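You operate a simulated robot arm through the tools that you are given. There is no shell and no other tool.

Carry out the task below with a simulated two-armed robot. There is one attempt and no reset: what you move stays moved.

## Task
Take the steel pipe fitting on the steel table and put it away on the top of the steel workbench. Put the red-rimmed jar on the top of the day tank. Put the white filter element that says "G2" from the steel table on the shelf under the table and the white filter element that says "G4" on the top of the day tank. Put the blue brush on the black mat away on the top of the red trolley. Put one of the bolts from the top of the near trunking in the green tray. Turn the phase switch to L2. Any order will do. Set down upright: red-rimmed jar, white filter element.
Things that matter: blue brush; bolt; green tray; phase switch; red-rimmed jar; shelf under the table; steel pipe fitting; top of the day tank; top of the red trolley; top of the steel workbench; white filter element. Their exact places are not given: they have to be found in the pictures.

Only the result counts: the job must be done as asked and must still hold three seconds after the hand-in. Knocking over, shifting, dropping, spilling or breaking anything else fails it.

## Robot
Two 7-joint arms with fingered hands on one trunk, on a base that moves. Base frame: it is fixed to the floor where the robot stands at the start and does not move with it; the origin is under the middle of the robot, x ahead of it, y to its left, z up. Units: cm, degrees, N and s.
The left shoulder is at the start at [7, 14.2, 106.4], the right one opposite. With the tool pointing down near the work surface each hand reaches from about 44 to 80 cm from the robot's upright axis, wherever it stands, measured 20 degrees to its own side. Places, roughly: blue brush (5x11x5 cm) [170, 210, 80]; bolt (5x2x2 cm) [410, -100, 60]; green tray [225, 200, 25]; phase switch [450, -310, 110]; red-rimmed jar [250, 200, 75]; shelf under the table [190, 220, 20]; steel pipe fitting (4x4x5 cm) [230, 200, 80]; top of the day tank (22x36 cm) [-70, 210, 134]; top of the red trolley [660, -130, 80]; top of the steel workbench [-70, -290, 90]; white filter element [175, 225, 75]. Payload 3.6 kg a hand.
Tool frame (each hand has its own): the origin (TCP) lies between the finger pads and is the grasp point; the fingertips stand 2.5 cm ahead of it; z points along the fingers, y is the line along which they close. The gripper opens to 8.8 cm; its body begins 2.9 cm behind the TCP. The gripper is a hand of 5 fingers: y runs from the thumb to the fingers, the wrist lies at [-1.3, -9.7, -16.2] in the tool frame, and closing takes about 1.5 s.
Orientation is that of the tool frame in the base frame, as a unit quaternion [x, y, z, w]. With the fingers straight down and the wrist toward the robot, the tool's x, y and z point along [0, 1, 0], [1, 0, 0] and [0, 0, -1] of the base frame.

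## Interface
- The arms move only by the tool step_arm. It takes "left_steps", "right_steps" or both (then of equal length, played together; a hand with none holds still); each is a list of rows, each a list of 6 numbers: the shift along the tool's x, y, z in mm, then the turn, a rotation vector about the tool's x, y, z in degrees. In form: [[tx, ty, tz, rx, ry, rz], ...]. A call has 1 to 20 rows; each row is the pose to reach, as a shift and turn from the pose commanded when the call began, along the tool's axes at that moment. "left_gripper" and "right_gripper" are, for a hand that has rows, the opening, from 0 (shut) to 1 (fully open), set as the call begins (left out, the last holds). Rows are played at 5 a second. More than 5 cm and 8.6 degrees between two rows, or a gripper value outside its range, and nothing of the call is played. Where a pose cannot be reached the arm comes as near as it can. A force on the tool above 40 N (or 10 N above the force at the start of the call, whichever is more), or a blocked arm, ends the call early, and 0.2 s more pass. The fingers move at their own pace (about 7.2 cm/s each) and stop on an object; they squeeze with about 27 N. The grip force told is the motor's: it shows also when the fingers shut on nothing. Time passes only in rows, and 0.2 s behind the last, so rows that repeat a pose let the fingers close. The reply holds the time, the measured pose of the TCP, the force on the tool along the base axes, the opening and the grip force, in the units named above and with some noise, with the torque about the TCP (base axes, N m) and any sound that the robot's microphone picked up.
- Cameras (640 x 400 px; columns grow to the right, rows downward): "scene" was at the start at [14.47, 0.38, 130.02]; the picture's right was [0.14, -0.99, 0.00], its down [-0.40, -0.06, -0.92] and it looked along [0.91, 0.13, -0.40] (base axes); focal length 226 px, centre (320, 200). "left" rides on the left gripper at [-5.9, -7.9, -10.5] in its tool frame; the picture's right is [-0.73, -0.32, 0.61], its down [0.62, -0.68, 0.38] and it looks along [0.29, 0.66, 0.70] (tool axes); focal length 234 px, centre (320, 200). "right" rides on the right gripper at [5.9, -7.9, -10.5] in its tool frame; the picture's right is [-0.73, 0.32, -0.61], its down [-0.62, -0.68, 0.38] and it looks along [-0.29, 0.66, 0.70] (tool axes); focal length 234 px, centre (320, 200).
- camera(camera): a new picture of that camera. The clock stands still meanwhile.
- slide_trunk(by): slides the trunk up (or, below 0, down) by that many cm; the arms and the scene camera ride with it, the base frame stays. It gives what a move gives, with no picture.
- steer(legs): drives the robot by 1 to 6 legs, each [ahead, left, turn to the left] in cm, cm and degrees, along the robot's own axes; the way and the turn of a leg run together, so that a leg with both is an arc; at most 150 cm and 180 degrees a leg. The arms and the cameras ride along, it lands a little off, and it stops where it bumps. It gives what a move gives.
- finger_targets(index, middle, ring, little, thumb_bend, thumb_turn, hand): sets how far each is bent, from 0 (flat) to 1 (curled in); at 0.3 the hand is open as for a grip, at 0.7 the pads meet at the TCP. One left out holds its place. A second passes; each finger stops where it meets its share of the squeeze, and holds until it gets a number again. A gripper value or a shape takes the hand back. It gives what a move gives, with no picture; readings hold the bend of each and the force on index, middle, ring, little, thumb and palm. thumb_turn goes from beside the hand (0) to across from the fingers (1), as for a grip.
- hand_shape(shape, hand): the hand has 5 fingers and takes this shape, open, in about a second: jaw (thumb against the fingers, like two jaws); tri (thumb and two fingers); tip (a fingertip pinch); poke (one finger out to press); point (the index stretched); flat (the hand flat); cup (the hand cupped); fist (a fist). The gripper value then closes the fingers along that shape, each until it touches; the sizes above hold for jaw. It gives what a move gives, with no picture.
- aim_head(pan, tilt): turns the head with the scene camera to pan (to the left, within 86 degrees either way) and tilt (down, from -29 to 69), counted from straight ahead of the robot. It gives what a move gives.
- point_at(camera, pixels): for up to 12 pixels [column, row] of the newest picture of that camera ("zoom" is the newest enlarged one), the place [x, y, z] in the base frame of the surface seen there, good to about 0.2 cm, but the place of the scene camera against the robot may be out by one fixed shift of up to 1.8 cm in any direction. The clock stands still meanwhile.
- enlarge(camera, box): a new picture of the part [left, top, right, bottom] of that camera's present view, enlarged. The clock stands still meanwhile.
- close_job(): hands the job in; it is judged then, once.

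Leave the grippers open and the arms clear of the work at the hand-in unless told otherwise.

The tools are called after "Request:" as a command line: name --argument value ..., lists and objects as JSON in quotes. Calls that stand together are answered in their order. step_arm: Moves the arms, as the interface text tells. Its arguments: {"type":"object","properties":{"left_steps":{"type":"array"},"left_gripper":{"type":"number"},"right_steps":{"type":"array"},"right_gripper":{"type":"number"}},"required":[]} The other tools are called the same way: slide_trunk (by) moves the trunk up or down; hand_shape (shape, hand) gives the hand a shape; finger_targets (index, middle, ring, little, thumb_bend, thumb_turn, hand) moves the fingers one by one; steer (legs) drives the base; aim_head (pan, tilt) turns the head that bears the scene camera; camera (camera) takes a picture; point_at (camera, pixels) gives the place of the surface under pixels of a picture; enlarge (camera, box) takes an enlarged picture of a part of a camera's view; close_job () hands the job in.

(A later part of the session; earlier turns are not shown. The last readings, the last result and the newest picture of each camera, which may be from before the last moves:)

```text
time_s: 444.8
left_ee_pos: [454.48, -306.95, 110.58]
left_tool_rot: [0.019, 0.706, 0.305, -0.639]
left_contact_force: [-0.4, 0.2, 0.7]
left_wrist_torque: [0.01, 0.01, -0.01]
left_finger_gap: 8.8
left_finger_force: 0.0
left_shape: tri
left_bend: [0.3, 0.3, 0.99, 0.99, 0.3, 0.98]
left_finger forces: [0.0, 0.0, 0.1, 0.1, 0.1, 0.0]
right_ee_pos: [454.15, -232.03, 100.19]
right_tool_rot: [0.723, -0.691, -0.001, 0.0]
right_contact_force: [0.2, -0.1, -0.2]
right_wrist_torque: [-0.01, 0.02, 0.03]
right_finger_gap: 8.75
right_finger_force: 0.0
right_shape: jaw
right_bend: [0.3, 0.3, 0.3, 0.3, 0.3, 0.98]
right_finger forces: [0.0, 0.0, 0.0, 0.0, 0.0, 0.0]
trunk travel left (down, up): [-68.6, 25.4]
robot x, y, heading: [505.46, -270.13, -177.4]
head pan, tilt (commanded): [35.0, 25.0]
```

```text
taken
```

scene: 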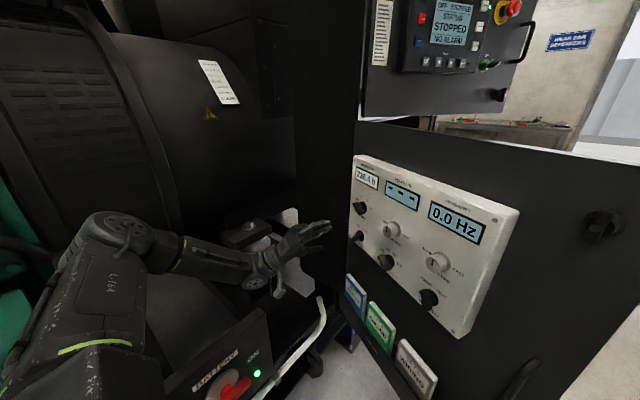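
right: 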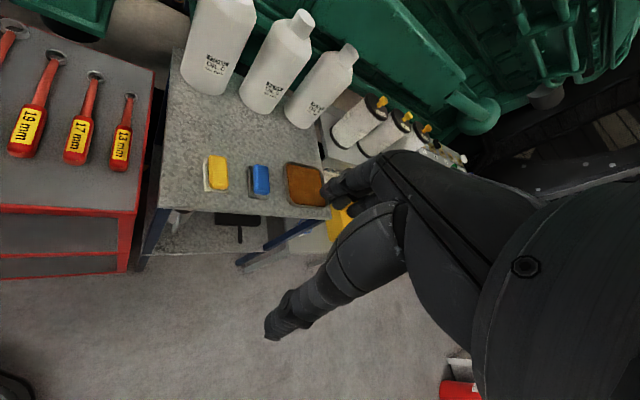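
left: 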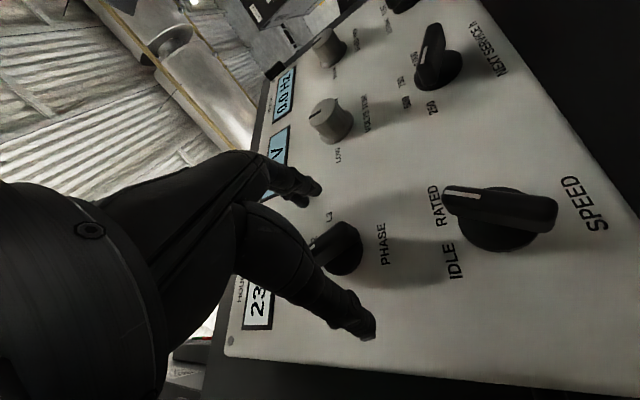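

On axis at 3.9 cm. I advance another 8 mm for a deeper grip and close.

Request:
step_arm --left_steps '[[0, 0, 4, 0, 0, 0], [0, 0, 8, 0, 0, 0], [0, 0, 8, 0, 0, 0]]'

Request:
step_arm --left_steps '[[0, 0, 0, 0, 0, 0], [0, 0, 0, 0, 0, 0], [0, 0, 0, 0, 0, 0], [0, 0, 0, 0, 0, 0], [0, 0, 0, 0, 0, 0], [0, 0, 0, 0, 0, 0], [0, 0, 0, 0, 0, 0], [0, 0, 0, 0, 0, 0], [0, 0, 0, 0, 0, 0]]' --left_gripper 0

Request:
enlarge --camera "left" --box '[240, 150, 420, 350]'

```text
time_s: 445.6
left_ee_pos: [453.78, -306.6, 110.74]
left_tool_rot: [0.02, 0.706, 0.305, -0.639]
left_contact_force: [0.2, 0.7, -0.1]
left_wrist_torque: [0.0, -0.04, -0.01]
left_finger_gap: 8.78
left_finger_force: 0.0
left_shape: tri
left_bend: [0.3, 0.3, 0.99, 0.99, 0.3, 0.98]
left_finger forces: [0.0, 0.0, 0.0, 0.1, 0.0, 0.0]
right_ee_pos: [454.18, -231.99, 100.02]
right_tool_rot: [0.723, -0.691, -0.002, 0.002]
right_contact_force: [0.0, -0.1, -0.5]
right_wrist_torque: [0.0, 0.0, 0.02]
right_finger_gap: 8.77
right_finger_force: 0.0
right_shape: jaw
right_bend: [0.3, 0.3, 0.3, 0.3, 0.3, 0.98]
right_finger forces: [0.0, 0.0, 0.1, 0.0, 0.0, 0.0]
trunk travel left (down, up): [-68.6, 25.4]
robot x, y, heading: [505.27, -270.15, -177.8]
head pan, tilt (commanded): [35.0, 25.0]
```

```text
time_s: 447.6
left_ee_pos: [453.85, -306.58, 110.56]
left_tool_rot: [0.02, 0.706, 0.304, -0.639]
left_contact_force: [6.3, -3.8, -3.1]
left_wrist_torque: [0.0, -0.03, -0.16]
left_finger_gap: 1.25
left_finger_force: 27.9
left_shape: tri
left_bend: [0.73, 0.6, 1.0, 1.0, 0.76, 1.0]
left_finger forces: [15.6, 9.0, 0.0, 0.0, 25.3, 0.1]
right_ee_pos: [454.22, -232.05, 100.24]
right_tool_rot: [0.723, -0.691, -0.002, 0.001]
right_contact_force: [-0.3, 0.5, 0.0]
right_wrist_torque: [0.01, 0.03, 0.01]
right_finger_gap: 8.78
right_finger_force: 0.1
right_shape: jaw
right_bend: [0.3, 0.3, 0.3, 0.3, 0.3, 0.98]
right_finger forces: [0.0, 0.1, 0.1, 0.0, 0.0, 0.0]
trunk travel left (down, up): [-68.6, 25.4]
robot x, y, heading: [505.28, -270.35, -177.2]
head pan, tilt (commanded): [35.0, 25.0]
```

```text
2.00 times, centred on (330, 250) of left
```

zoom: 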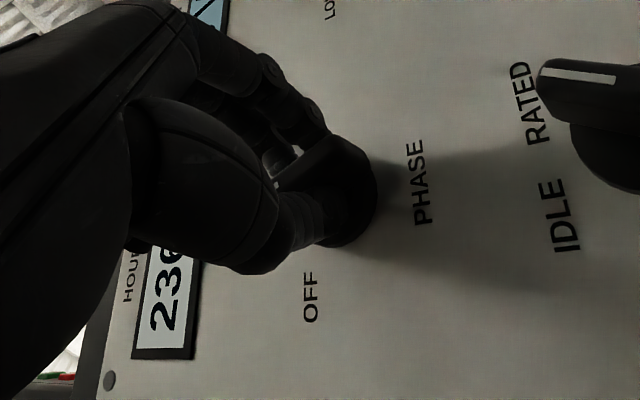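

A firmer grip now (gap 1.25 cm). I turn 47° clockwise.

Request:
step_arm --left_steps '[[0, 0, 0, 0, 0, 5], [0, 0, 0, 0, 0, 10], [0, 0, 0, 0, 0, 15], [0, 0, 0, 0, 0, 20], [0, 0, 0, 0, 0, 25], [0, 0, 0, 0, 0, 30], [0, 0, 0, 0, 0, 35], [0, 0, 0, 0, 0, 40], [0, 0, 0, 0, 0, 45], [0, 0, 0, 0, 0, 47], [0, 0, 0, 0, 0, 47]]'

Request:
enlarge --camera "left" --box '[240, 150, 420, 350]'

```text
time_s: 450.0
left_ee_pos: [453.91, -306.86, 110.57]
left_tool_rot: [-0.299, -0.639, -0.025, 0.708]
left_contact_force: [0.2, -10.7, 11.0]
left_wrist_torque: [0.2, 0.19, 0.32]
left_finger_gap: 1.1
left_finger_force: 26.8
left_shape: tri
left_bend: [0.73, 0.62, 1.0, 1.0, 0.75, 1.0]
left_finger forces: [10.4, 7.0, 0.1, 0.0, 38.6, 0.0]
right_ee_pos: [454.2, -232.28, 100.24]
right_tool_rot: [0.723, -0.691, -0.002, 0.001]
right_contact_force: [0.3, -0.2, 1.1]
right_wrist_torque: [0.0, -0.01, -0.01]
right_finger_gap: 8.8
right_finger_force: 0.0
right_shape: jaw
right_bend: [0.3, 0.3, 0.3, 0.3, 0.3, 0.98]
right_finger forces: [0.1, 0.0, 0.0, 0.0, 0.0, 0.0]
trunk travel left (down, up): [-68.6, 25.4]
robot x, y, heading: [505.34, -270.42, -177.7]
head pan, tilt (commanded): [35.0, 25.0]
```

```text
2.00 times, centred on (330, 250) of left
```

zoom: 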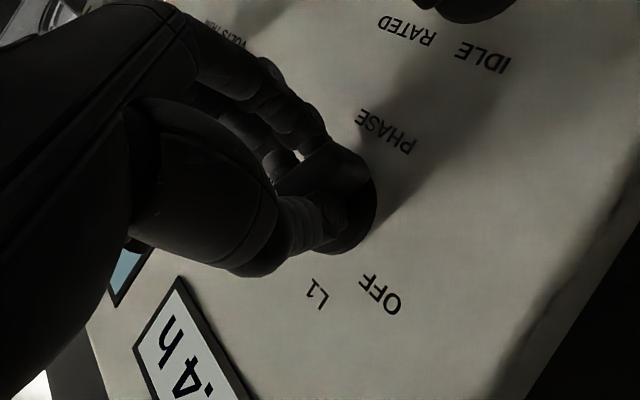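

The grip geometry stayed the same, so the knob likely turned along. I open, retract and check.

Request:
step_arm --left_steps '[[0, 0, 0, 0, 0, 0], [0, 0, 0, 0, 0, 0], [0, 0, 0, 0, 0, 0], [0, 0, 0, 0, 0, 0], [0, 0, 0, 0, 0, 0], [0, 0, 0, 0, 0, 0], [0, 0, 0, 0, 0, 0], [0, 0, 0, 0, 0, 0]]' --left_gripper 1

Request:
step_arm --left_steps '[[0, 0, -15, 0, 0, 0], [0, 0, -40, 0, 0, 0], [0, 0, -80, 0, 0, 0], [0, 0, -125, 0, 0, 0], [0, 0, -125, 0, 0, 0]]'

Request:
camera --camera "left"

Request:
enlarge --camera "left" --box '[350, 225, 460, 345]'

```text
time_s: 451.8
left_ee_pos: [453.73, -306.53, 110.36]
left_tool_rot: [-0.3, -0.64, -0.026, 0.707]
left_contact_force: [-0.3, -0.6, -0.5]
left_wrist_torque: [0.01, -0.01, 0.02]
left_finger_gap: 8.76
left_finger_force: 0.0
left_shape: tri
left_bend: [0.3, 0.3, 0.99, 0.99, 0.3, 0.98]
left_finger forces: [0.0, 0.0, 0.0, 0.0, 0.0, 0.1]
right_ee_pos: [454.16, -232.02, 100.12]
right_tool_rot: [0.723, -0.691, -0.002, 0.001]
right_contact_force: [0.1, -1.3, 0.6]
right_wrist_torque: [0.0, -0.01, 0.01]
right_finger_gap: 8.78
right_finger_force: 0.0
right_shape: jaw
right_bend: [0.3, 0.3, 0.3, 0.3, 0.3, 0.98]
right_finger forces: [0.0, 0.1, 0.1, 0.1, 0.1, 0.0]
trunk travel left (down, up): [-68.6, 25.4]
robot x, y, heading: [505.39, -270.17, -177.6]
head pan, tilt (commanded): [35.0, 25.0]
```

```text
time_s: 453.0
left_ee_pos: [464.86, -312.17, 110.57]
left_tool_rot: [-0.3, -0.639, -0.026, 0.708]
left_contact_force: [0.2, -0.2, 0.4]
left_wrist_torque: [0.01, 0.0, 0.03]
left_finger_gap: 8.79
left_finger_force: 0.0
left_shape: tri
left_bend: [0.3, 0.3, 0.99, 0.99, 0.3, 0.98]
left_finger forces: [0.0, 0.2, 0.1, 0.0, 0.0, 0.0]
right_ee_pos: [454.25, -231.91, 100.06]
right_tool_rot: [0.723, -0.691, -0.001, 0.001]
right_contact_force: [-0.8, 0.5, -0.9]
right_wrist_torque: [0.01, 0.02, 0.01]
right_finger_gap: 8.79
right_finger_force: 0.0
right_shape: jaw
right_bend: [0.3, 0.3, 0.3, 0.3, 0.3, 0.98]
right_finger forces: [0.0, 0.0, 0.0, 0.0, 0.1, 0.0]
trunk travel left (down, up): [-68.6, 25.4]
robot x, y, heading: [505.12, -269.87, -177.6]
head pan, tilt (commanded): [35.0, 25.0]
```

```text
taken
```

left: 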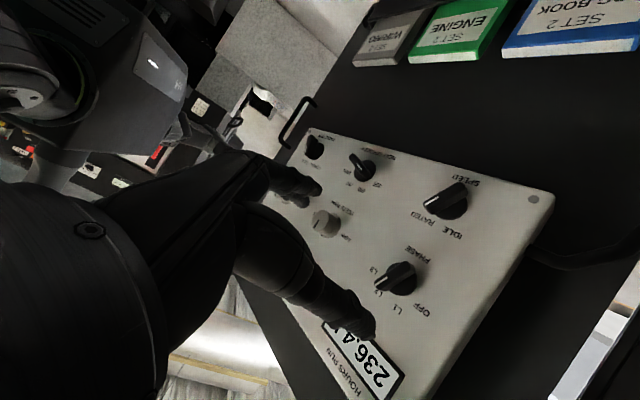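

```text
3.33 times, centred on (405, 285) of left
```

zoom: 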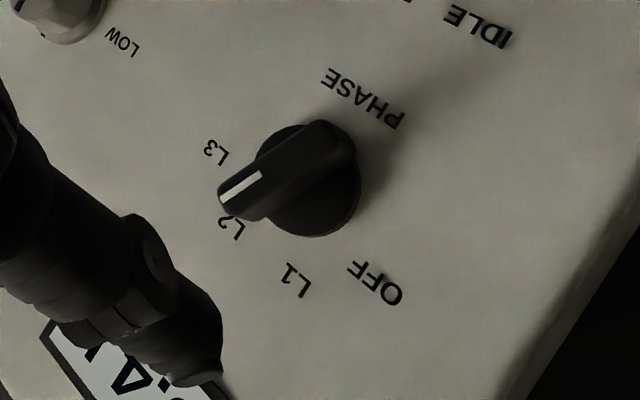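

The pointer direction (152°) now matches L2 (148°) rather than L1 (96°) or L3 (198°). I verify in 3D.

Request:
point_at --camera "left" --pixels '[[378, 285], [406, 269], [392, 277], [385, 281]]'

Request:
camera --camera "scene"

Request:
enlarge --camera "scene" --box '[290, 150, 420, 270]'

```text
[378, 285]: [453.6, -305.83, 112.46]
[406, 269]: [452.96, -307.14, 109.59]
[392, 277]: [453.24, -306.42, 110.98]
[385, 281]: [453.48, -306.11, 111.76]
```

```text
taken
```

scene: 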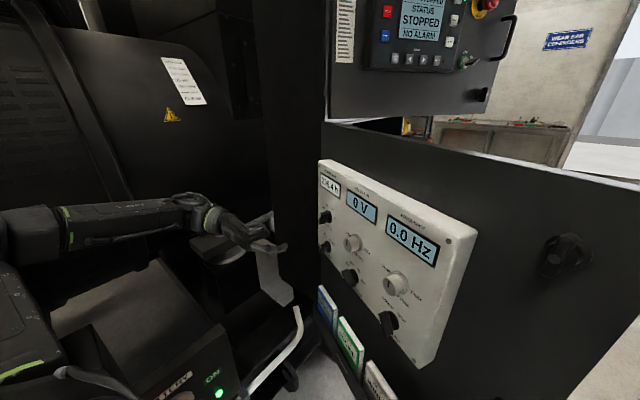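

```text
3.33 times, centred on (355, 210) of scene
```

zoom: 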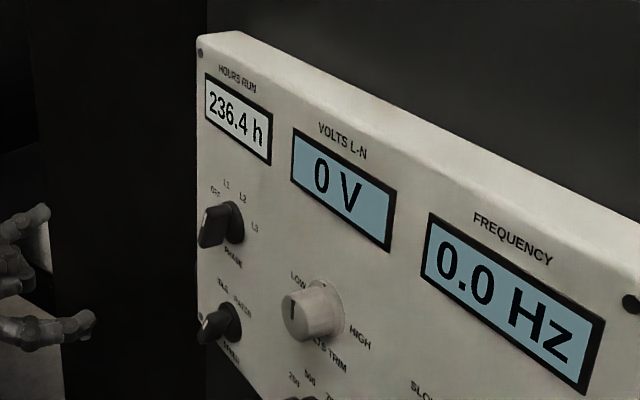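

Bar now at +27°, i.e. at L2 (+22.5°). The phase switch is done. I back out of the corner, move to mid-aisle and bring the left hand back to pointing down.

Request:
steer --legs '[[-32, 0, 0], [0, -55, 0]]'

Request:
step_arm --left_steps '[[0, 0, 0, 0, 0, -8], [0, 0, 0, 0, 0, -16], [0, 0, 0, 0, 0, -24], [0, 0, 0, 0, 0, -32], [0, 0, 0, 0, 0, -40], [0, 0, 0, 0, 0, -48], [0, 0, 0, 0, 0, -56], [0, 0, 0, 0, 0, -64], [0, 0, 0, 0, 0, -72], [0, 0, 0, 0, 0, -80], [0, 0, 0, 0, 0, -88], [0, 0, 0, 0, 0, -96], [0, 0, 0, 0, 0, -104], [0, 0, 0, 0, 0, -112], [0, 0, 0, 0, 0, -112]]'

Request:
step_arm --left_steps '[[0, 0, 0, 8.5, 0, 0], [0, 0, 0, 17, 0, 0], [0, 0, 0, 25.5, 0, 0], [0, 0, 0, 34, 0, 0], [0, 0, 0, 42.5, 0, 0], [0, 0, 0, 51, 0, 0], [0, 0, 0, 59.5, 0, 0], [0, 0, 0, 68, 0, 0], [0, 0, 0, 76.5, 0, 0], [0, 0, 0, 85, 0, 0], [0, 0, 0, 90, 0, 0], [0, 0, 0, 90, 0, 0]]'

Request:
hand_shape --hand "left" --shape "jaw"

```text
time_s: 457.8
left_ee_pos: [493.95, -256.47, 110.58]
left_tool_rot: [-0.305, -0.637, -0.031, 0.707]
left_contact_force: [0.4, 0.0, -0.3]
left_wrist_torque: [-0.02, 0.01, 0.01]
left_finger_gap: 8.79
left_finger_force: 0.1
left_shape: tri
left_bend: [0.3, 0.3, 0.99, 0.99, 0.3, 0.98]
left_finger forces: [0.0, 0.0, 0.0, 0.1, 0.1, 0.0]
right_ee_pos: [484.68, -176.2, 100.28]
right_tool_rot: [0.717, -0.697, -0.001, 0.001]
right_contact_force: [-0.4, 0.1, 0.2]
right_wrist_torque: [0.04, -0.01, -0.01]
right_finger_gap: 8.75
right_finger_force: 0.0
right_shape: jaw
right_bend: [0.3, 0.3, 0.3, 0.3, 0.3, 0.98]
right_finger forces: [0.1, 0.0, 0.0, 0.0, 0.1, 0.1]
trunk travel left (down, up): [-68.6, 25.4]
robot x, y, heading: [535.75, -215.07, -178.4]
head pan, tilt (commanded): [35.0, 25.0]
```

```text
time_s: 461.0
left_ee_pos: [494.0, -256.52, 110.6]
left_tool_rot: [-0.359, 0.609, 0.603, -0.37]
left_contact_force: [0.1, 0.1, -0.5]
left_wrist_torque: [0.0, -0.01, 0.09]
left_finger_gap: 8.73
left_finger_force: 0.2
left_shape: tri
left_bend: [0.3, 0.3, 0.99, 0.99, 0.3, 0.98]
left_finger forces: [0.0, 0.1, 0.1, 0.0, 0.0, 0.0]
right_ee_pos: [484.66, -176.18, 100.09]
right_tool_rot: [0.717, -0.697, 0.0, 0.0]
right_contact_force: [-0.6, 0.1, -0.4]
right_wrist_torque: [0.04, 0.0, 0.03]
right_finger_gap: 8.8
right_finger_force: 0.1
right_shape: jaw
right_bend: [0.3, 0.3, 0.3, 0.3, 0.3, 0.98]
right_finger forces: [0.0, 0.0, 0.1, 0.0, 0.0, 0.1]
trunk travel left (down, up): [-68.6, 25.4]
robot x, y, heading: [534.93, -214.81, -178.6]
head pan, tilt (commanded): [35.0, 25.0]
```

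```text
time_s: 463.6
left_ee_pos: [493.86, -256.49, 110.44]
left_tool_rot: [-0.514, 0.858, -0.005, -0.009]
left_contact_force: [0.4, 0.7, -1.7]
left_wrist_torque: [0.0, 0.02, -0.04]
left_finger_gap: 8.78
left_finger_force: 0.0
left_shape: tri
left_bend: [0.3, 0.3, 0.99, 0.99, 0.3, 0.98]
left_finger forces: [0.0, 0.0, 0.0, 0.0, 0.1, 0.0]
right_ee_pos: [484.76, -176.18, 100.18]
right_tool_rot: [0.717, -0.697, -0.001, 0.001]
right_contact_force: [0.9, -0.1, -0.9]
right_wrist_torque: [0.03, 0.0, 0.0]
right_finger_gap: 8.8
right_finger_force: 0.1
right_shape: jaw
right_bend: [0.3, 0.3, 0.3, 0.3, 0.3, 0.98]
right_finger forces: [0.0, 0.1, 0.0, 0.0, 0.0, 0.0]
trunk travel left (down, up): [-68.6, 25.4]
robot x, y, heading: [535.24, -215.07, -178.5]
head pan, tilt (commanded): [35.0, 25.0]
```

```text
time_s: 464.5
left_ee_pos: [494.03, -256.43, 110.44]
left_tool_rot: [-0.514, 0.858, -0.005, -0.009]
left_contact_force: [-0.2, 0.7, 0.1]
left_wrist_torque: [-0.03, 0.0, 0.01]
left_finger_gap: 8.76
left_finger_force: 0.1
left_shape: jaw
left_bend: [0.3, 0.3, 0.3, 0.3, 0.3, 0.98]
left_finger forces: [0.0, 0.0, 0.0, 0.0, 0.0, 0.1]
right_ee_pos: [484.79, -176.21, 100.06]
right_tool_rot: [0.717, -0.697, -0.002, 0.001]
right_contact_force: [0.1, 0.2, -0.1]
right_wrist_torque: [0.01, 0.0, 0.0]
right_finger_gap: 8.79
right_finger_force: 0.1
right_shape: jaw
right_bend: [0.3, 0.3, 0.3, 0.3, 0.3, 0.98]
right_finger forces: [0.1, 0.0, 0.0, 0.0, 0.1, 0.1]
trunk travel left (down, up): [-68.6, 25.4]
robot x, y, heading: [535.41, -214.81, -178.3]
head pan, tilt (commanded): [35.0, 25.0]
```

Now to the bolts. I first shift 25 cm away from the open door, then drive along the aisle to about x=445 and look down at the near trunking.

Request:
steer --legs '[[0, -25, 0], [88, 0, 0]]'

Request:
aim_head --pan -60 --tilt 40

Request:
camera --camera "scene"

```text
time_s: 470.5
left_ee_pos: [407.79, -234.58, 110.53]
left_tool_rot: [-0.516, 0.857, -0.004, -0.008]
left_contact_force: [-0.3, 0.2, 0.3]
left_wrist_torque: [0.02, -0.02, 0.02]
left_finger_gap: 8.77
left_finger_force: 0.1
left_shape: jaw
left_bend: [0.3, 0.3, 0.3, 0.3, 0.3, 0.98]
left_finger forces: [0.0, 0.0, 0.0, 0.0, 0.1, 0.0]
right_ee_pos: [398.34, -154.14, 100.01]
right_tool_rot: [0.717, -0.697, -0.001, 0.001]
right_contact_force: [0.5, -0.2, 1.0]
right_wrist_torque: [0.0, -0.03, -0.02]
right_finger_gap: 8.75
right_finger_force: 0.1
right_shape: jaw
right_bend: [0.3, 0.3, 0.3, 0.3, 0.3, 0.98]
right_finger forces: [0.1, 0.0, 0.1, 0.0, 0.0, 0.0]
trunk travel left (down, up): [-68.6, 25.4]
robot x, y, heading: [449.18, -193.22, -178.5]
head pan, tilt (commanded): [35.0, 25.0]
```

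```text
time_s: 472.2
left_ee_pos: [407.66, -234.53, 110.4]
left_tool_rot: [-0.514, 0.858, -0.005, -0.009]
left_contact_force: [-0.8, -0.7, -1.1]
left_wrist_torque: [-0.02, 0.01, 0.0]
left_finger_gap: 8.77
left_finger_force: 0.1
left_shape: jaw
left_bend: [0.3, 0.3, 0.3, 0.3, 0.3, 0.98]
left_finger forces: [0.0, 0.0, 0.0, 0.0, 0.0, 0.1]
right_ee_pos: [398.33, -154.2, 100.06]
right_tool_rot: [0.717, -0.697, -0.001, 0.001]
right_contact_force: [-0.6, 0.3, 0.5]
right_wrist_torque: [-0.01, -0.02, 0.0]
right_finger_gap: 8.77
right_finger_force: 0.1
right_shape: jaw
right_bend: [0.3, 0.3, 0.3, 0.3, 0.3, 0.98]
right_finger forces: [0.1, 0.0, 0.1, 0.0, 0.0, 0.0]
trunk travel left (down, up): [-68.6, 25.4]
robot x, y, heading: [448.91, -193.19, -178.4]
head pan, tilt (commanded): [-60.0, 40.0]
```

```text
taken
```

scene: 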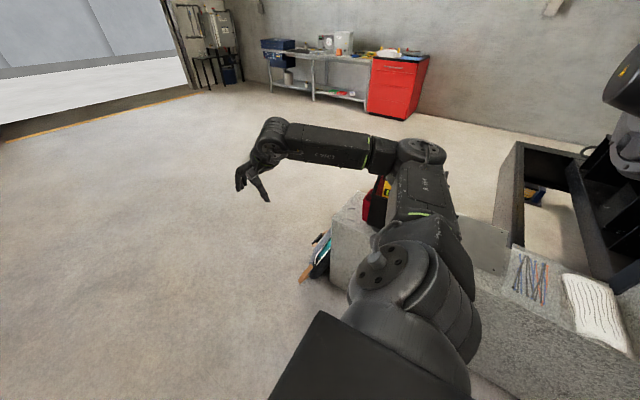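

I turn right to face the trunking (heading 90).

Request:
steer --legs '[[0, 0, -91.5]]'

Request:
aim_head --pan 10 --tilt 40

Request:
camera --camera "scene"

```text
time_s: 476.4
left_ee_pos: [408.3, -150.83, 110.55]
left_tool_rot: [0.251, 0.968, 0.005, -0.009]
left_contact_force: [0.5, -0.1, 0.6]
left_wrist_torque: [0.02, 0.0, -0.02]
left_finger_gap: 8.78
left_finger_force: 0.0
left_shape: jaw
left_bend: [0.3, 0.3, 0.3, 0.3, 0.3, 0.98]
left_finger forces: [0.1, 0.0, 0.1, 0.1, 0.1, 0.0]
right_ee_pos: [488.75, -143.16, 100.14]
right_tool_rot: [-0.005, 1.0, 0.002, 0.0]
right_contact_force: [-1.0, -0.5, -0.8]
right_wrist_torque: [0.0, 0.0, -0.03]
right_finger_gap: 8.75
right_finger_force: 0.1
right_shape: jaw
right_bend: [0.3, 0.3, 0.3, 0.3, 0.3, 0.98]
right_finger forces: [0.1, 0.1, 0.0, 0.1, 0.1, 0.0]
trunk travel left (down, up): [-68.6, 25.4]
robot x, y, heading: [448.88, -192.77, 90.4]
head pan, tilt (commanded): [-60.0, 40.0]
```

```text
time_s: 477.9
left_ee_pos: [408.21, -150.91, 110.49]
left_tool_rot: [0.251, 0.968, 0.003, -0.009]
left_contact_force: [-0.1, 0.1, 0.1]
left_wrist_torque: [0.0, -0.05, 0.0]
left_finger_gap: 8.78
left_finger_force: 0.0
left_shape: jaw
left_bend: [0.3, 0.3, 0.3, 0.3, 0.3, 0.98]
left_finger forces: [0.1, 0.1, 0.0, 0.0, 0.0, 0.1]
right_ee_pos: [488.72, -143.14, 100.02]
right_tool_rot: [-0.005, 1.0, 0.002, -0.001]
right_contact_force: [1.0, 0.2, -0.3]
right_wrist_torque: [0.0, -0.01, 0.0]
right_finger_gap: 8.77
right_finger_force: 0.0
right_shape: jaw
right_bend: [0.3, 0.3, 0.3, 0.3, 0.3, 0.98]
right_finger forces: [0.0, 0.1, 0.0, 0.0, 0.0, 0.0]
trunk travel left (down, up): [-68.6, 25.4]
robot x, y, heading: [448.86, -192.83, 90.4]
head pan, tilt (commanded): [10.0, 40.0]
```

```text
taken
```

scene: 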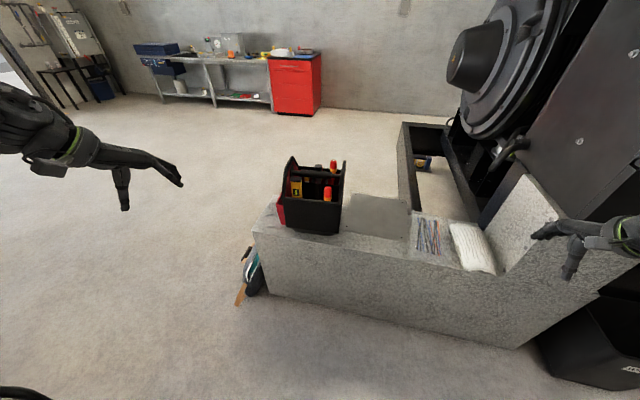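

I see the trunking's top with the tool bag, a steel plate (375,215) and wires. I enlarge to find the bolts.

Request:
enlarge --camera "scene" --box '[260, 150, 440, 270]'

Request:
enlarge --camera "scene" --box '[250, 185, 420, 260]'

Request:
point_at --camera "scene" --pixels '[[260, 225], [290, 235], [345, 235], [375, 215], [405, 240], [350, 200], [405, 205], [425, 235], [270, 240], [315, 215]]'

```text
3.33 times, centred on (350, 210) of scene
```

zoom: 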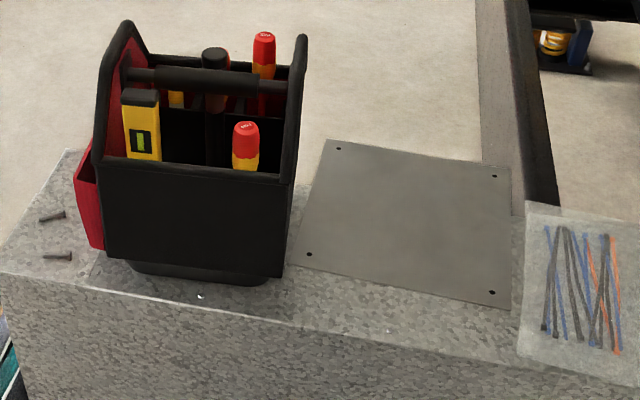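

```text
3.76 times, centred on (335, 222) of scene
```

zoom: 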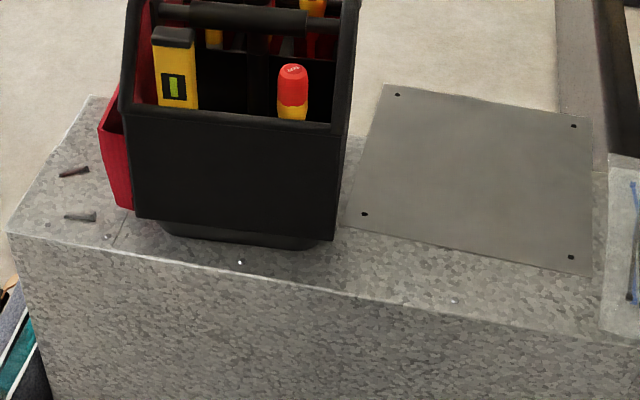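

```text
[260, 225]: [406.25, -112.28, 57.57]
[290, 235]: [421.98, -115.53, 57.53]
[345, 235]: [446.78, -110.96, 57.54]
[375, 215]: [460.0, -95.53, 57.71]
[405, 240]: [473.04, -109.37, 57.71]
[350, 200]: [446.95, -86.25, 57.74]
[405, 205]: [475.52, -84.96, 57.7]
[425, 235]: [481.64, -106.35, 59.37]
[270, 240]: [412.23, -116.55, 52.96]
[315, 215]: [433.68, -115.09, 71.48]
```

Two bolts lie at the left end of the trunking top, at scene (270,215) and (271,227), next to the bag's red pocket. I look with the left camera, which is almost above them.

Request:
camera --camera "left"

Request:
point_at --camera "scene" --pixels '[[270, 215], [266, 216], [274, 213], [271, 227], [266, 227], [276, 226], [283, 218], [280, 200], [285, 225]]'

```text
taken
```

left: 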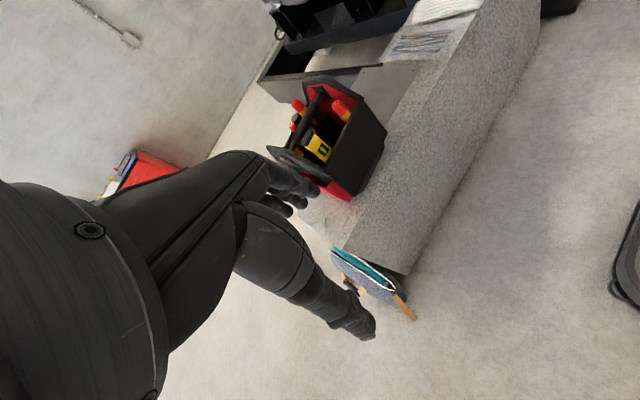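

```text
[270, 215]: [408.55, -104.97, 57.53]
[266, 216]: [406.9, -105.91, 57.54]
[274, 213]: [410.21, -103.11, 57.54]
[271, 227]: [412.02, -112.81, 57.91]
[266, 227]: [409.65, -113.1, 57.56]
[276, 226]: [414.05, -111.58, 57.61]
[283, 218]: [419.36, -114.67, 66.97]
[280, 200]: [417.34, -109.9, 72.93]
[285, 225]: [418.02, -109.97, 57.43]
```

Bolt 1 at about (408.5,−104.5) is farther from the bag; I'll take it with the right hand (its camera side is free there). I check the grey bag and strap on the floor before driving.

Request:
point_at --camera "scene" --pixels '[[240, 300], [243, 285], [255, 290], [247, 255], [262, 285], [245, 275]]'

Request:
steer --legs '[[0, 80, 0]]'

Request:
aim_head --pan -25 --tilt 45

Request:
camera --camera "scene"

Request:
camera --camera "right"

```text
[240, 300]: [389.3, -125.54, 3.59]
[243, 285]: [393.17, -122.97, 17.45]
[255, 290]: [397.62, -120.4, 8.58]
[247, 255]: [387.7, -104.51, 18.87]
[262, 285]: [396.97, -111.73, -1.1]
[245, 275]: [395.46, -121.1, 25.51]
```

```text
time_s: 482.2
left_ee_pos: [325.43, -153.47, 110.54]
left_tool_rot: [0.24, 0.971, 0.003, -0.01]
left_contact_force: [0.5, -0.1, -0.1]
left_wrist_torque: [0.03, 0.0, -0.02]
left_finger_gap: 8.77
left_finger_force: 0.0
left_shape: jaw
left_bend: [0.3, 0.3, 0.3, 0.3, 0.3, 0.98]
left_finger forces: [0.1, 0.0, 0.0, 0.0, 0.1, 0.0]
right_ee_pos: [405.87, -143.98, 100.08]
right_tool_rot: [-0.017, 1.0, 0.002, 0.0]
right_contact_force: [0.3, -0.5, -0.2]
right_wrist_torque: [0.01, 0.01, -0.01]
right_finger_gap: 8.77
right_finger_force: 0.0
right_shape: jaw
right_bend: [0.3, 0.3, 0.3, 0.3, 0.3, 0.98]
right_finger forces: [0.1, 0.0, 0.0, 0.0, 0.0, 0.0]
trunk travel left (down, up): [-68.6, 25.4]
robot x, y, heading: [366.99, -194.62, 91.8]
head pan, tilt (commanded): [10.0, 40.0]
```

```text
time_s: 483.2
left_ee_pos: [325.49, -153.56, 110.62]
left_tool_rot: [0.24, 0.971, 0.003, -0.009]
left_contact_force: [0.1, -0.1, 0.4]
left_wrist_torque: [0.01, 0.04, 0.0]
left_finger_gap: 8.79
left_finger_force: 0.1
left_shape: jaw
left_bend: [0.3, 0.3, 0.3, 0.3, 0.3, 0.98]
left_finger forces: [0.1, 0.0, 0.1, 0.0, 0.0, 0.0]
right_ee_pos: [405.9, -143.9, 100.08]
right_tool_rot: [-0.016, 1.0, 0.001, 0.0]
right_contact_force: [-0.3, -0.3, 0.0]
right_wrist_torque: [0.04, 0.0, 0.01]
right_finger_gap: 8.76
right_finger_force: 0.1
right_shape: jaw
right_bend: [0.3, 0.3, 0.3, 0.3, 0.3, 0.98]
right_finger forces: [0.0, 0.0, 0.0, 0.1, 0.1, 0.1]
trunk travel left (down, up): [-68.6, 25.4]
robot x, y, heading: [367.25, -194.46, 91.6]
head pan, tilt (commanded): [-25.0, 45.0]
```

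```text
taken
```

scene: 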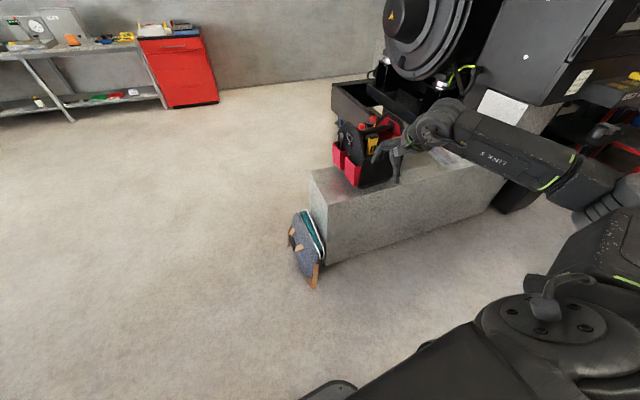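

```text
taken
```

right: 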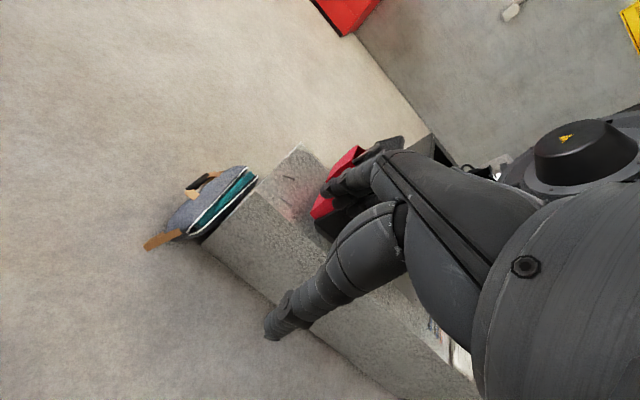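

The grey bag leans at the trunking's end (x 388–402). I measure the bolts with the right camera: they appear near (289,178) and (287,204).

Request:
enlarge --camera "right" --box '[240, 130, 370, 240]'

Request:
point_at --camera "right" --pixels '[[289, 178], [284, 176], [294, 180], [288, 203], [283, 201], [293, 206], [320, 205], [345, 160], [300, 150], [255, 200], [325, 225]]'

```text
3.64 times, centred on (305, 185) of right
```

zoom: 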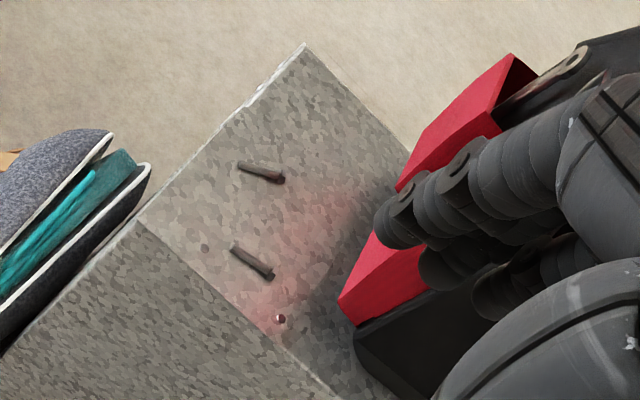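

```text
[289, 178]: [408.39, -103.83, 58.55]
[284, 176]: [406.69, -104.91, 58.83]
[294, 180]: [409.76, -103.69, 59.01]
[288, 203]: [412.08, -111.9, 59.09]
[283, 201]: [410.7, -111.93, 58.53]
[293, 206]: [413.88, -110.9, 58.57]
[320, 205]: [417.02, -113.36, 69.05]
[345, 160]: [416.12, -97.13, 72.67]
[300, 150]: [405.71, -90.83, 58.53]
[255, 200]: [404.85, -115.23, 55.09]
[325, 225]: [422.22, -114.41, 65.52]
```

Trunking top is z 58.5; bolt 1 spans (406.7,−104.9)–(409.8,−103.7), lying thin (z 58.8–59). A fingertip pinch suits it. I set the right hand to "tip" and look at it.

Request:
hand_shape --hand "right" --shape "tip"

Request:
camera --camera "right"

Request:
enlarge --camera "scene" --box '[340, 90, 460, 210]'

Request:
step_arm --right_steps '[[0, 0, 0, 0, 0, 0], [0, 0, 0, 0, 0, 0], [0, 0, 0, 0, 0, 0], [0, 0, 0, 0, 0, 0], [0, 0, 0, 0, 0, 0], [0, 0, 0, 0, 0, 0], [0, 0, 0, 0, 0, 0], [0, 0, 0, 0, 0, 0]]' --right_gripper 0

Request:
camera --camera "right"

Request:
enlarge --camera "scene" --box '[340, 90, 460, 210]'

```text
time_s: 484.1
left_ee_pos: [325.58, -153.5, 110.53]
left_tool_rot: [0.24, 0.971, 0.003, -0.008]
left_contact_force: [0.2, 0.3, -0.2]
left_wrist_torque: [0.03, 0.0, -0.02]
left_finger_gap: 8.8
left_finger_force: 0.0
left_shape: jaw
left_bend: [0.3, 0.3, 0.3, 0.3, 0.3, 0.98]
left_finger forces: [0.1, 0.0, 0.0, 0.0, 0.0, 0.0]
right_ee_pos: [405.67, -143.86, 100.18]
right_tool_rot: [-0.017, 1.0, 0.0, 0.0]
right_contact_force: [-0.2, 0.1, -0.3]
right_wrist_torque: [-0.04, 0.04, -0.04]
right_finger_gap: 8.79
right_finger_force: 0.0
right_shape: tip
right_bend: [0.3, 0.98, 0.99, 0.99, 0.3, 0.98]
right_finger forces: [0.1, 0.0, 0.0, 0.1, 0.0, 0.0]
trunk travel left (down, up): [-68.6, 25.4]
robot x, y, heading: [367.32, -194.39, 91.8]
head pan, tilt (commanded): [-25.0, 45.0]
```

```text
taken
```

right: 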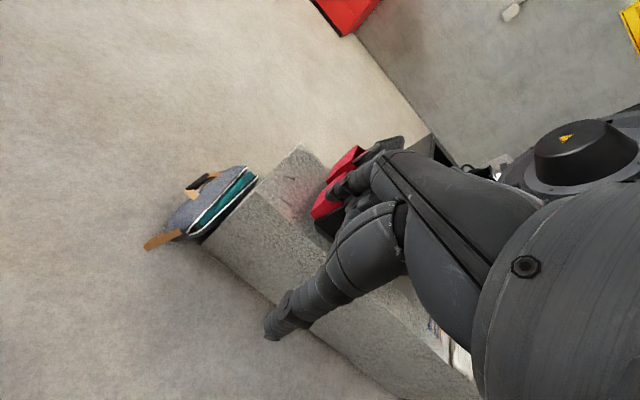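

```text
3.33 times, centred on (400, 150) of scene
```

zoom: 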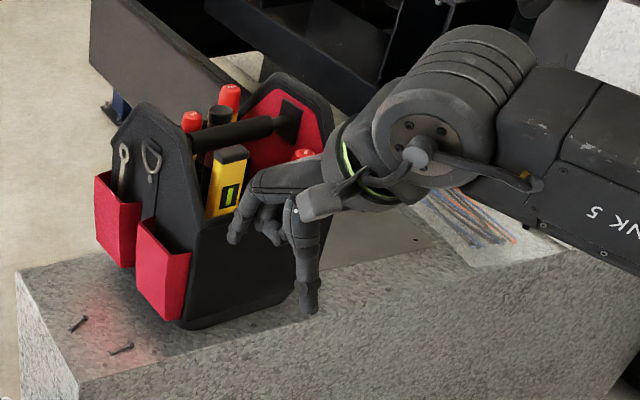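

```text
time_s: 485.9
left_ee_pos: [325.5, -153.48, 110.47]
left_tool_rot: [0.239, 0.971, 0.003, -0.008]
left_contact_force: [-0.4, -0.5, -0.3]
left_wrist_torque: [0.03, 0.05, -0.02]
left_finger_gap: 8.77
left_finger_force: 0.1
left_shape: jaw
left_bend: [0.3, 0.3, 0.3, 0.3, 0.3, 0.98]
left_finger forces: [0.1, 0.0, 0.0, 0.0, 0.0, 0.0]
right_ee_pos: [405.81, -144.05, 100.12]
right_tool_rot: [-0.016, 1.0, 0.001, 0.0]
right_contact_force: [-0.5, 0.0, 0.3]
right_wrist_torque: [0.02, -0.01, -0.02]
right_finger_gap: 0.02
right_finger_force: 27.0
right_shape: tip
right_bend: [0.7, 1.0, 1.0, 1.0, 0.77, 1.0]
right_finger forces: [0.0, 0.0, 0.0, 0.0, 0.0, 0.0]
trunk travel left (down, up): [-68.6, 25.4]
robot x, y, heading: [367.08, -194.36, 91.7]
head pan, tilt (commanded): [-25.0, 45.0]
```

```text
taken
```

right: 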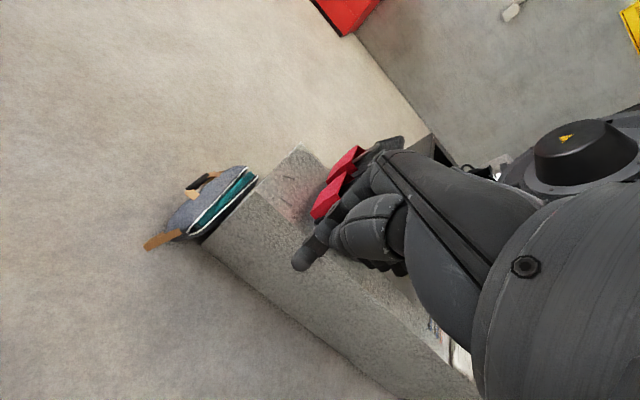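

```text
3.33 times, centred on (400, 150) of scene
```

zoom: 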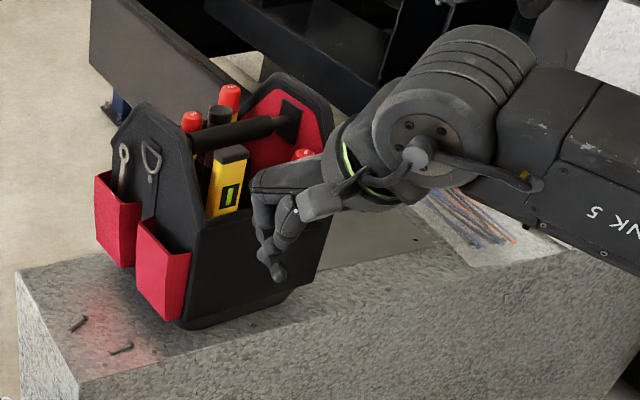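

The pinch closes at the fingertips. I measure where the closed tips are relative to the TCP.

Request:
point_at --camera "right" --pixels '[[302, 262], [298, 268], [306, 255], [312, 262], [320, 245], [315, 238], [335, 215]]'

Request:
enlarge --camera "right" --box '[270, 170, 420, 290]'

```text
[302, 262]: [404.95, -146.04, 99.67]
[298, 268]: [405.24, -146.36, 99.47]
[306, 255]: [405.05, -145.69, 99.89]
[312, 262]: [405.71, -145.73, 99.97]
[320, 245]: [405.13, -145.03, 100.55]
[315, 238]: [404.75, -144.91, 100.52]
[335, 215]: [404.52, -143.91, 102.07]
```

```text
3.33 times, centred on (345, 230) of right
```

zoom: 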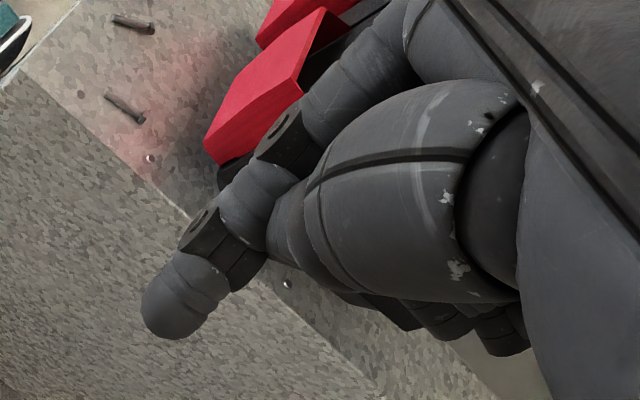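

The closed index curls past the thumb; the pads meet at the TCP itself. For a thin bolt I need the nearly closed pose low on the surface. I set the gap to about 2.2 cm and measure the fingertips.

Request:
step_arm --right_steps '[[0, 0, 0, 0, 0, 0], [0, 0, 0, 0, 0, 0], [0, 0, 0, 0, 0, 0], [0, 0, 0, 0, 0, 0], [0, 0, 0, 0, 0, 0], [0, 0, 0, 0, 0, 0]]' --right_gripper 0.25

Request:
camera --camera "right"

Request:
enlarge --camera "right" --box '[250, 160, 420, 310]'

Request:
enlarge --camera "scene" --box '[350, 110, 430, 200]'

```text
time_s: 487.3
left_ee_pos: [325.58, -153.44, 110.53]
left_tool_rot: [0.241, 0.971, 0.004, -0.009]
left_contact_force: [0.3, 0.5, -0.2]
left_wrist_torque: [-0.02, 0.0, 0.0]
left_finger_gap: 8.78
left_finger_force: 0.0
left_shape: jaw
left_bend: [0.3, 0.3, 0.3, 0.3, 0.3, 0.98]
left_finger forces: [0.0, 0.2, 0.0, 0.0, 0.0, 0.0]
right_ee_pos: [405.8, -143.92, 100.18]
right_tool_rot: [-0.017, 1.0, 0.0, 0.0]
right_contact_force: [0.4, 0.3, 0.1]
right_wrist_torque: [0.02, -0.01, 0.01]
right_finger_gap: 2.19
right_finger_force: 0.0
right_shape: tip
right_bend: [0.73, 0.98, 0.99, 0.99, 0.74, 1.0]
right_finger forces: [0.0, 0.0, 0.0, 0.0, 0.0, 0.1]
trunk travel left (down, up): [-68.6, 25.4]
robot x, y, heading: [366.89, -194.84, 91.8]
head pan, tilt (commanded): [-25.0, 45.0]
```

```text
taken
```

right: 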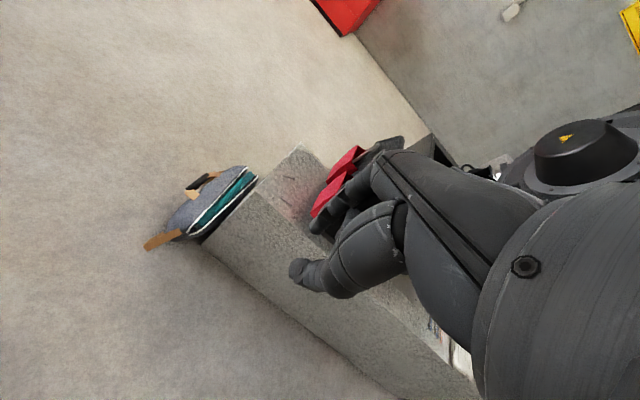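

```text
2.67 times, centred on (335, 235) of right
```

zoom: 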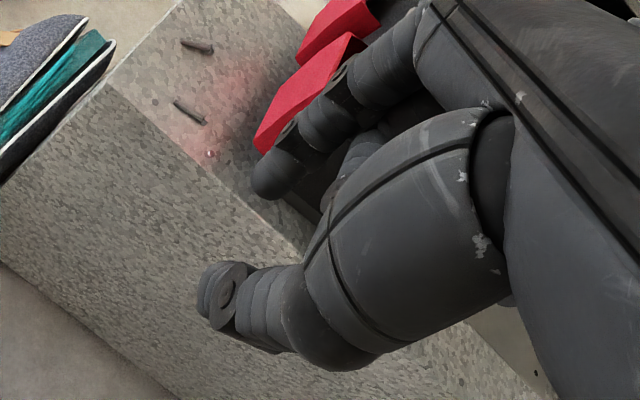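

```text
4.44 times, centred on (390, 155) of scene
```

zoom: 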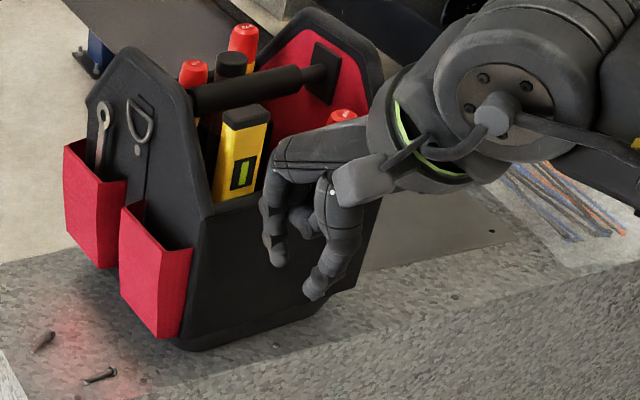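

I measure both fingertips in this pose.

Request:
point_at --camera "right" --pixels '[[314, 230], [312, 226], [318, 233], [310, 228], [294, 266], [298, 270], [303, 275], [292, 262], [302, 262]]'

```text
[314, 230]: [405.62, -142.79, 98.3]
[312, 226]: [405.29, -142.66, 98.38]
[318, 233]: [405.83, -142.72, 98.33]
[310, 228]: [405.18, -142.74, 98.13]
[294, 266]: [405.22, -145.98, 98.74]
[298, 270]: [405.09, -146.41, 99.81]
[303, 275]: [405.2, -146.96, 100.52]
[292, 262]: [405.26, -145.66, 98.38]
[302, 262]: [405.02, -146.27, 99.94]
```

At this gap, both tips are about 2.1 cm below the TCP, pinch centre offset (−0.4,−0.3). I drive ahead 33 cm at safe height, then position the right hand over bolt 1.

Request:
steer --legs '[[33, 0, 0]]'

Request:
camera --camera "right"

Request:
camera --camera "scene"

```text
time_s: 489.5
left_ee_pos: [324.63, -119.94, 110.45]
left_tool_rot: [0.242, 0.97, 0.003, -0.01]
left_contact_force: [0.7, -0.1, -0.6]
left_wrist_torque: [0.0, 0.0, -0.02]
left_finger_gap: 8.77
left_finger_force: 0.0
left_shape: jaw
left_bend: [0.3, 0.3, 0.3, 0.3, 0.3, 0.98]
left_finger forces: [0.1, 0.1, 0.0, 0.0, 0.0, 0.0]
right_ee_pos: [404.87, -110.52, 100.25]
right_tool_rot: [-0.016, 1.0, 0.002, 0.0]
right_contact_force: [-0.8, 0.3, -0.2]
right_wrist_torque: [0.02, 0.03, 0.04]
right_finger_gap: 2.19
right_finger_force: 0.1
right_shape: tip
right_bend: [0.73, 0.98, 0.99, 0.99, 0.74, 1.0]
right_finger forces: [0.0, 0.0, 0.0, 0.1, 0.1, 0.1]
trunk travel left (down, up): [-68.6, 25.4]
robot x, y, heading: [366.03, -161.44, 91.6]
head pan, tilt (commanded): [-25.0, 45.0]
```

```text
taken
```

right: 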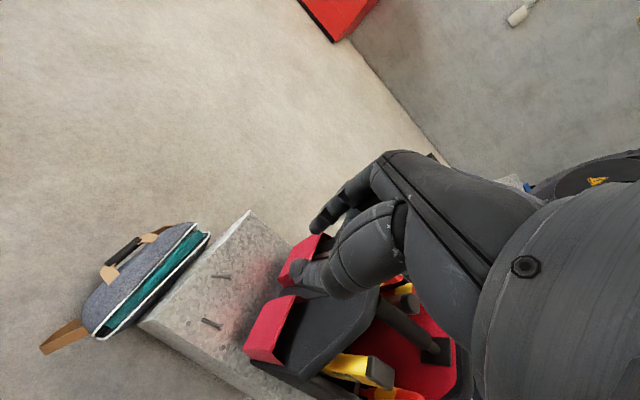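

```text
taken
```

scene: 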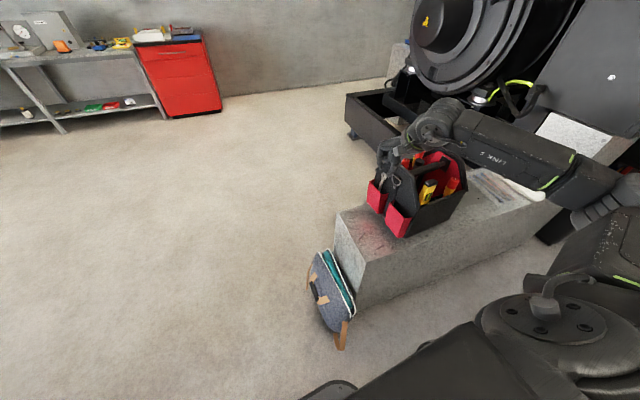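

I measure the bag's left side and both bolts again from this close right view.

Request:
point_at --camera "right" --pixels '[[281, 283], [288, 262], [250, 348], [262, 352], [248, 355], [285, 300], [221, 276], [213, 274], [230, 278], [212, 323], [204, 320], [220, 327]]'

Request:
enlarge --camera "right" --box '[180, 220, 340, 380]'

```text
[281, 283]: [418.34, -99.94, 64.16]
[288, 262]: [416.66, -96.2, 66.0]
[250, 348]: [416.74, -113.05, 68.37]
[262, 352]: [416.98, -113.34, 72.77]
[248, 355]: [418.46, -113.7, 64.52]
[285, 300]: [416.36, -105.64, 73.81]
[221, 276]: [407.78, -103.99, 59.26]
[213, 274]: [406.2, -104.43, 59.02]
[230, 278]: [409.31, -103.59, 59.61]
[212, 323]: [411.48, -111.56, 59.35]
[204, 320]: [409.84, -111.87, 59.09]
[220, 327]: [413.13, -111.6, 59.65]
```

```text
2.50 times, centred on (260, 300) of right
```

zoom: 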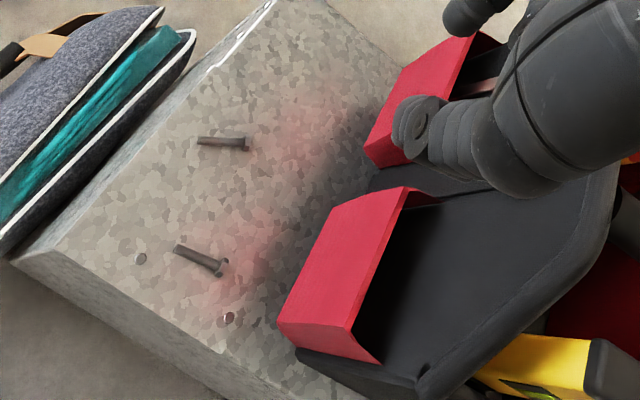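

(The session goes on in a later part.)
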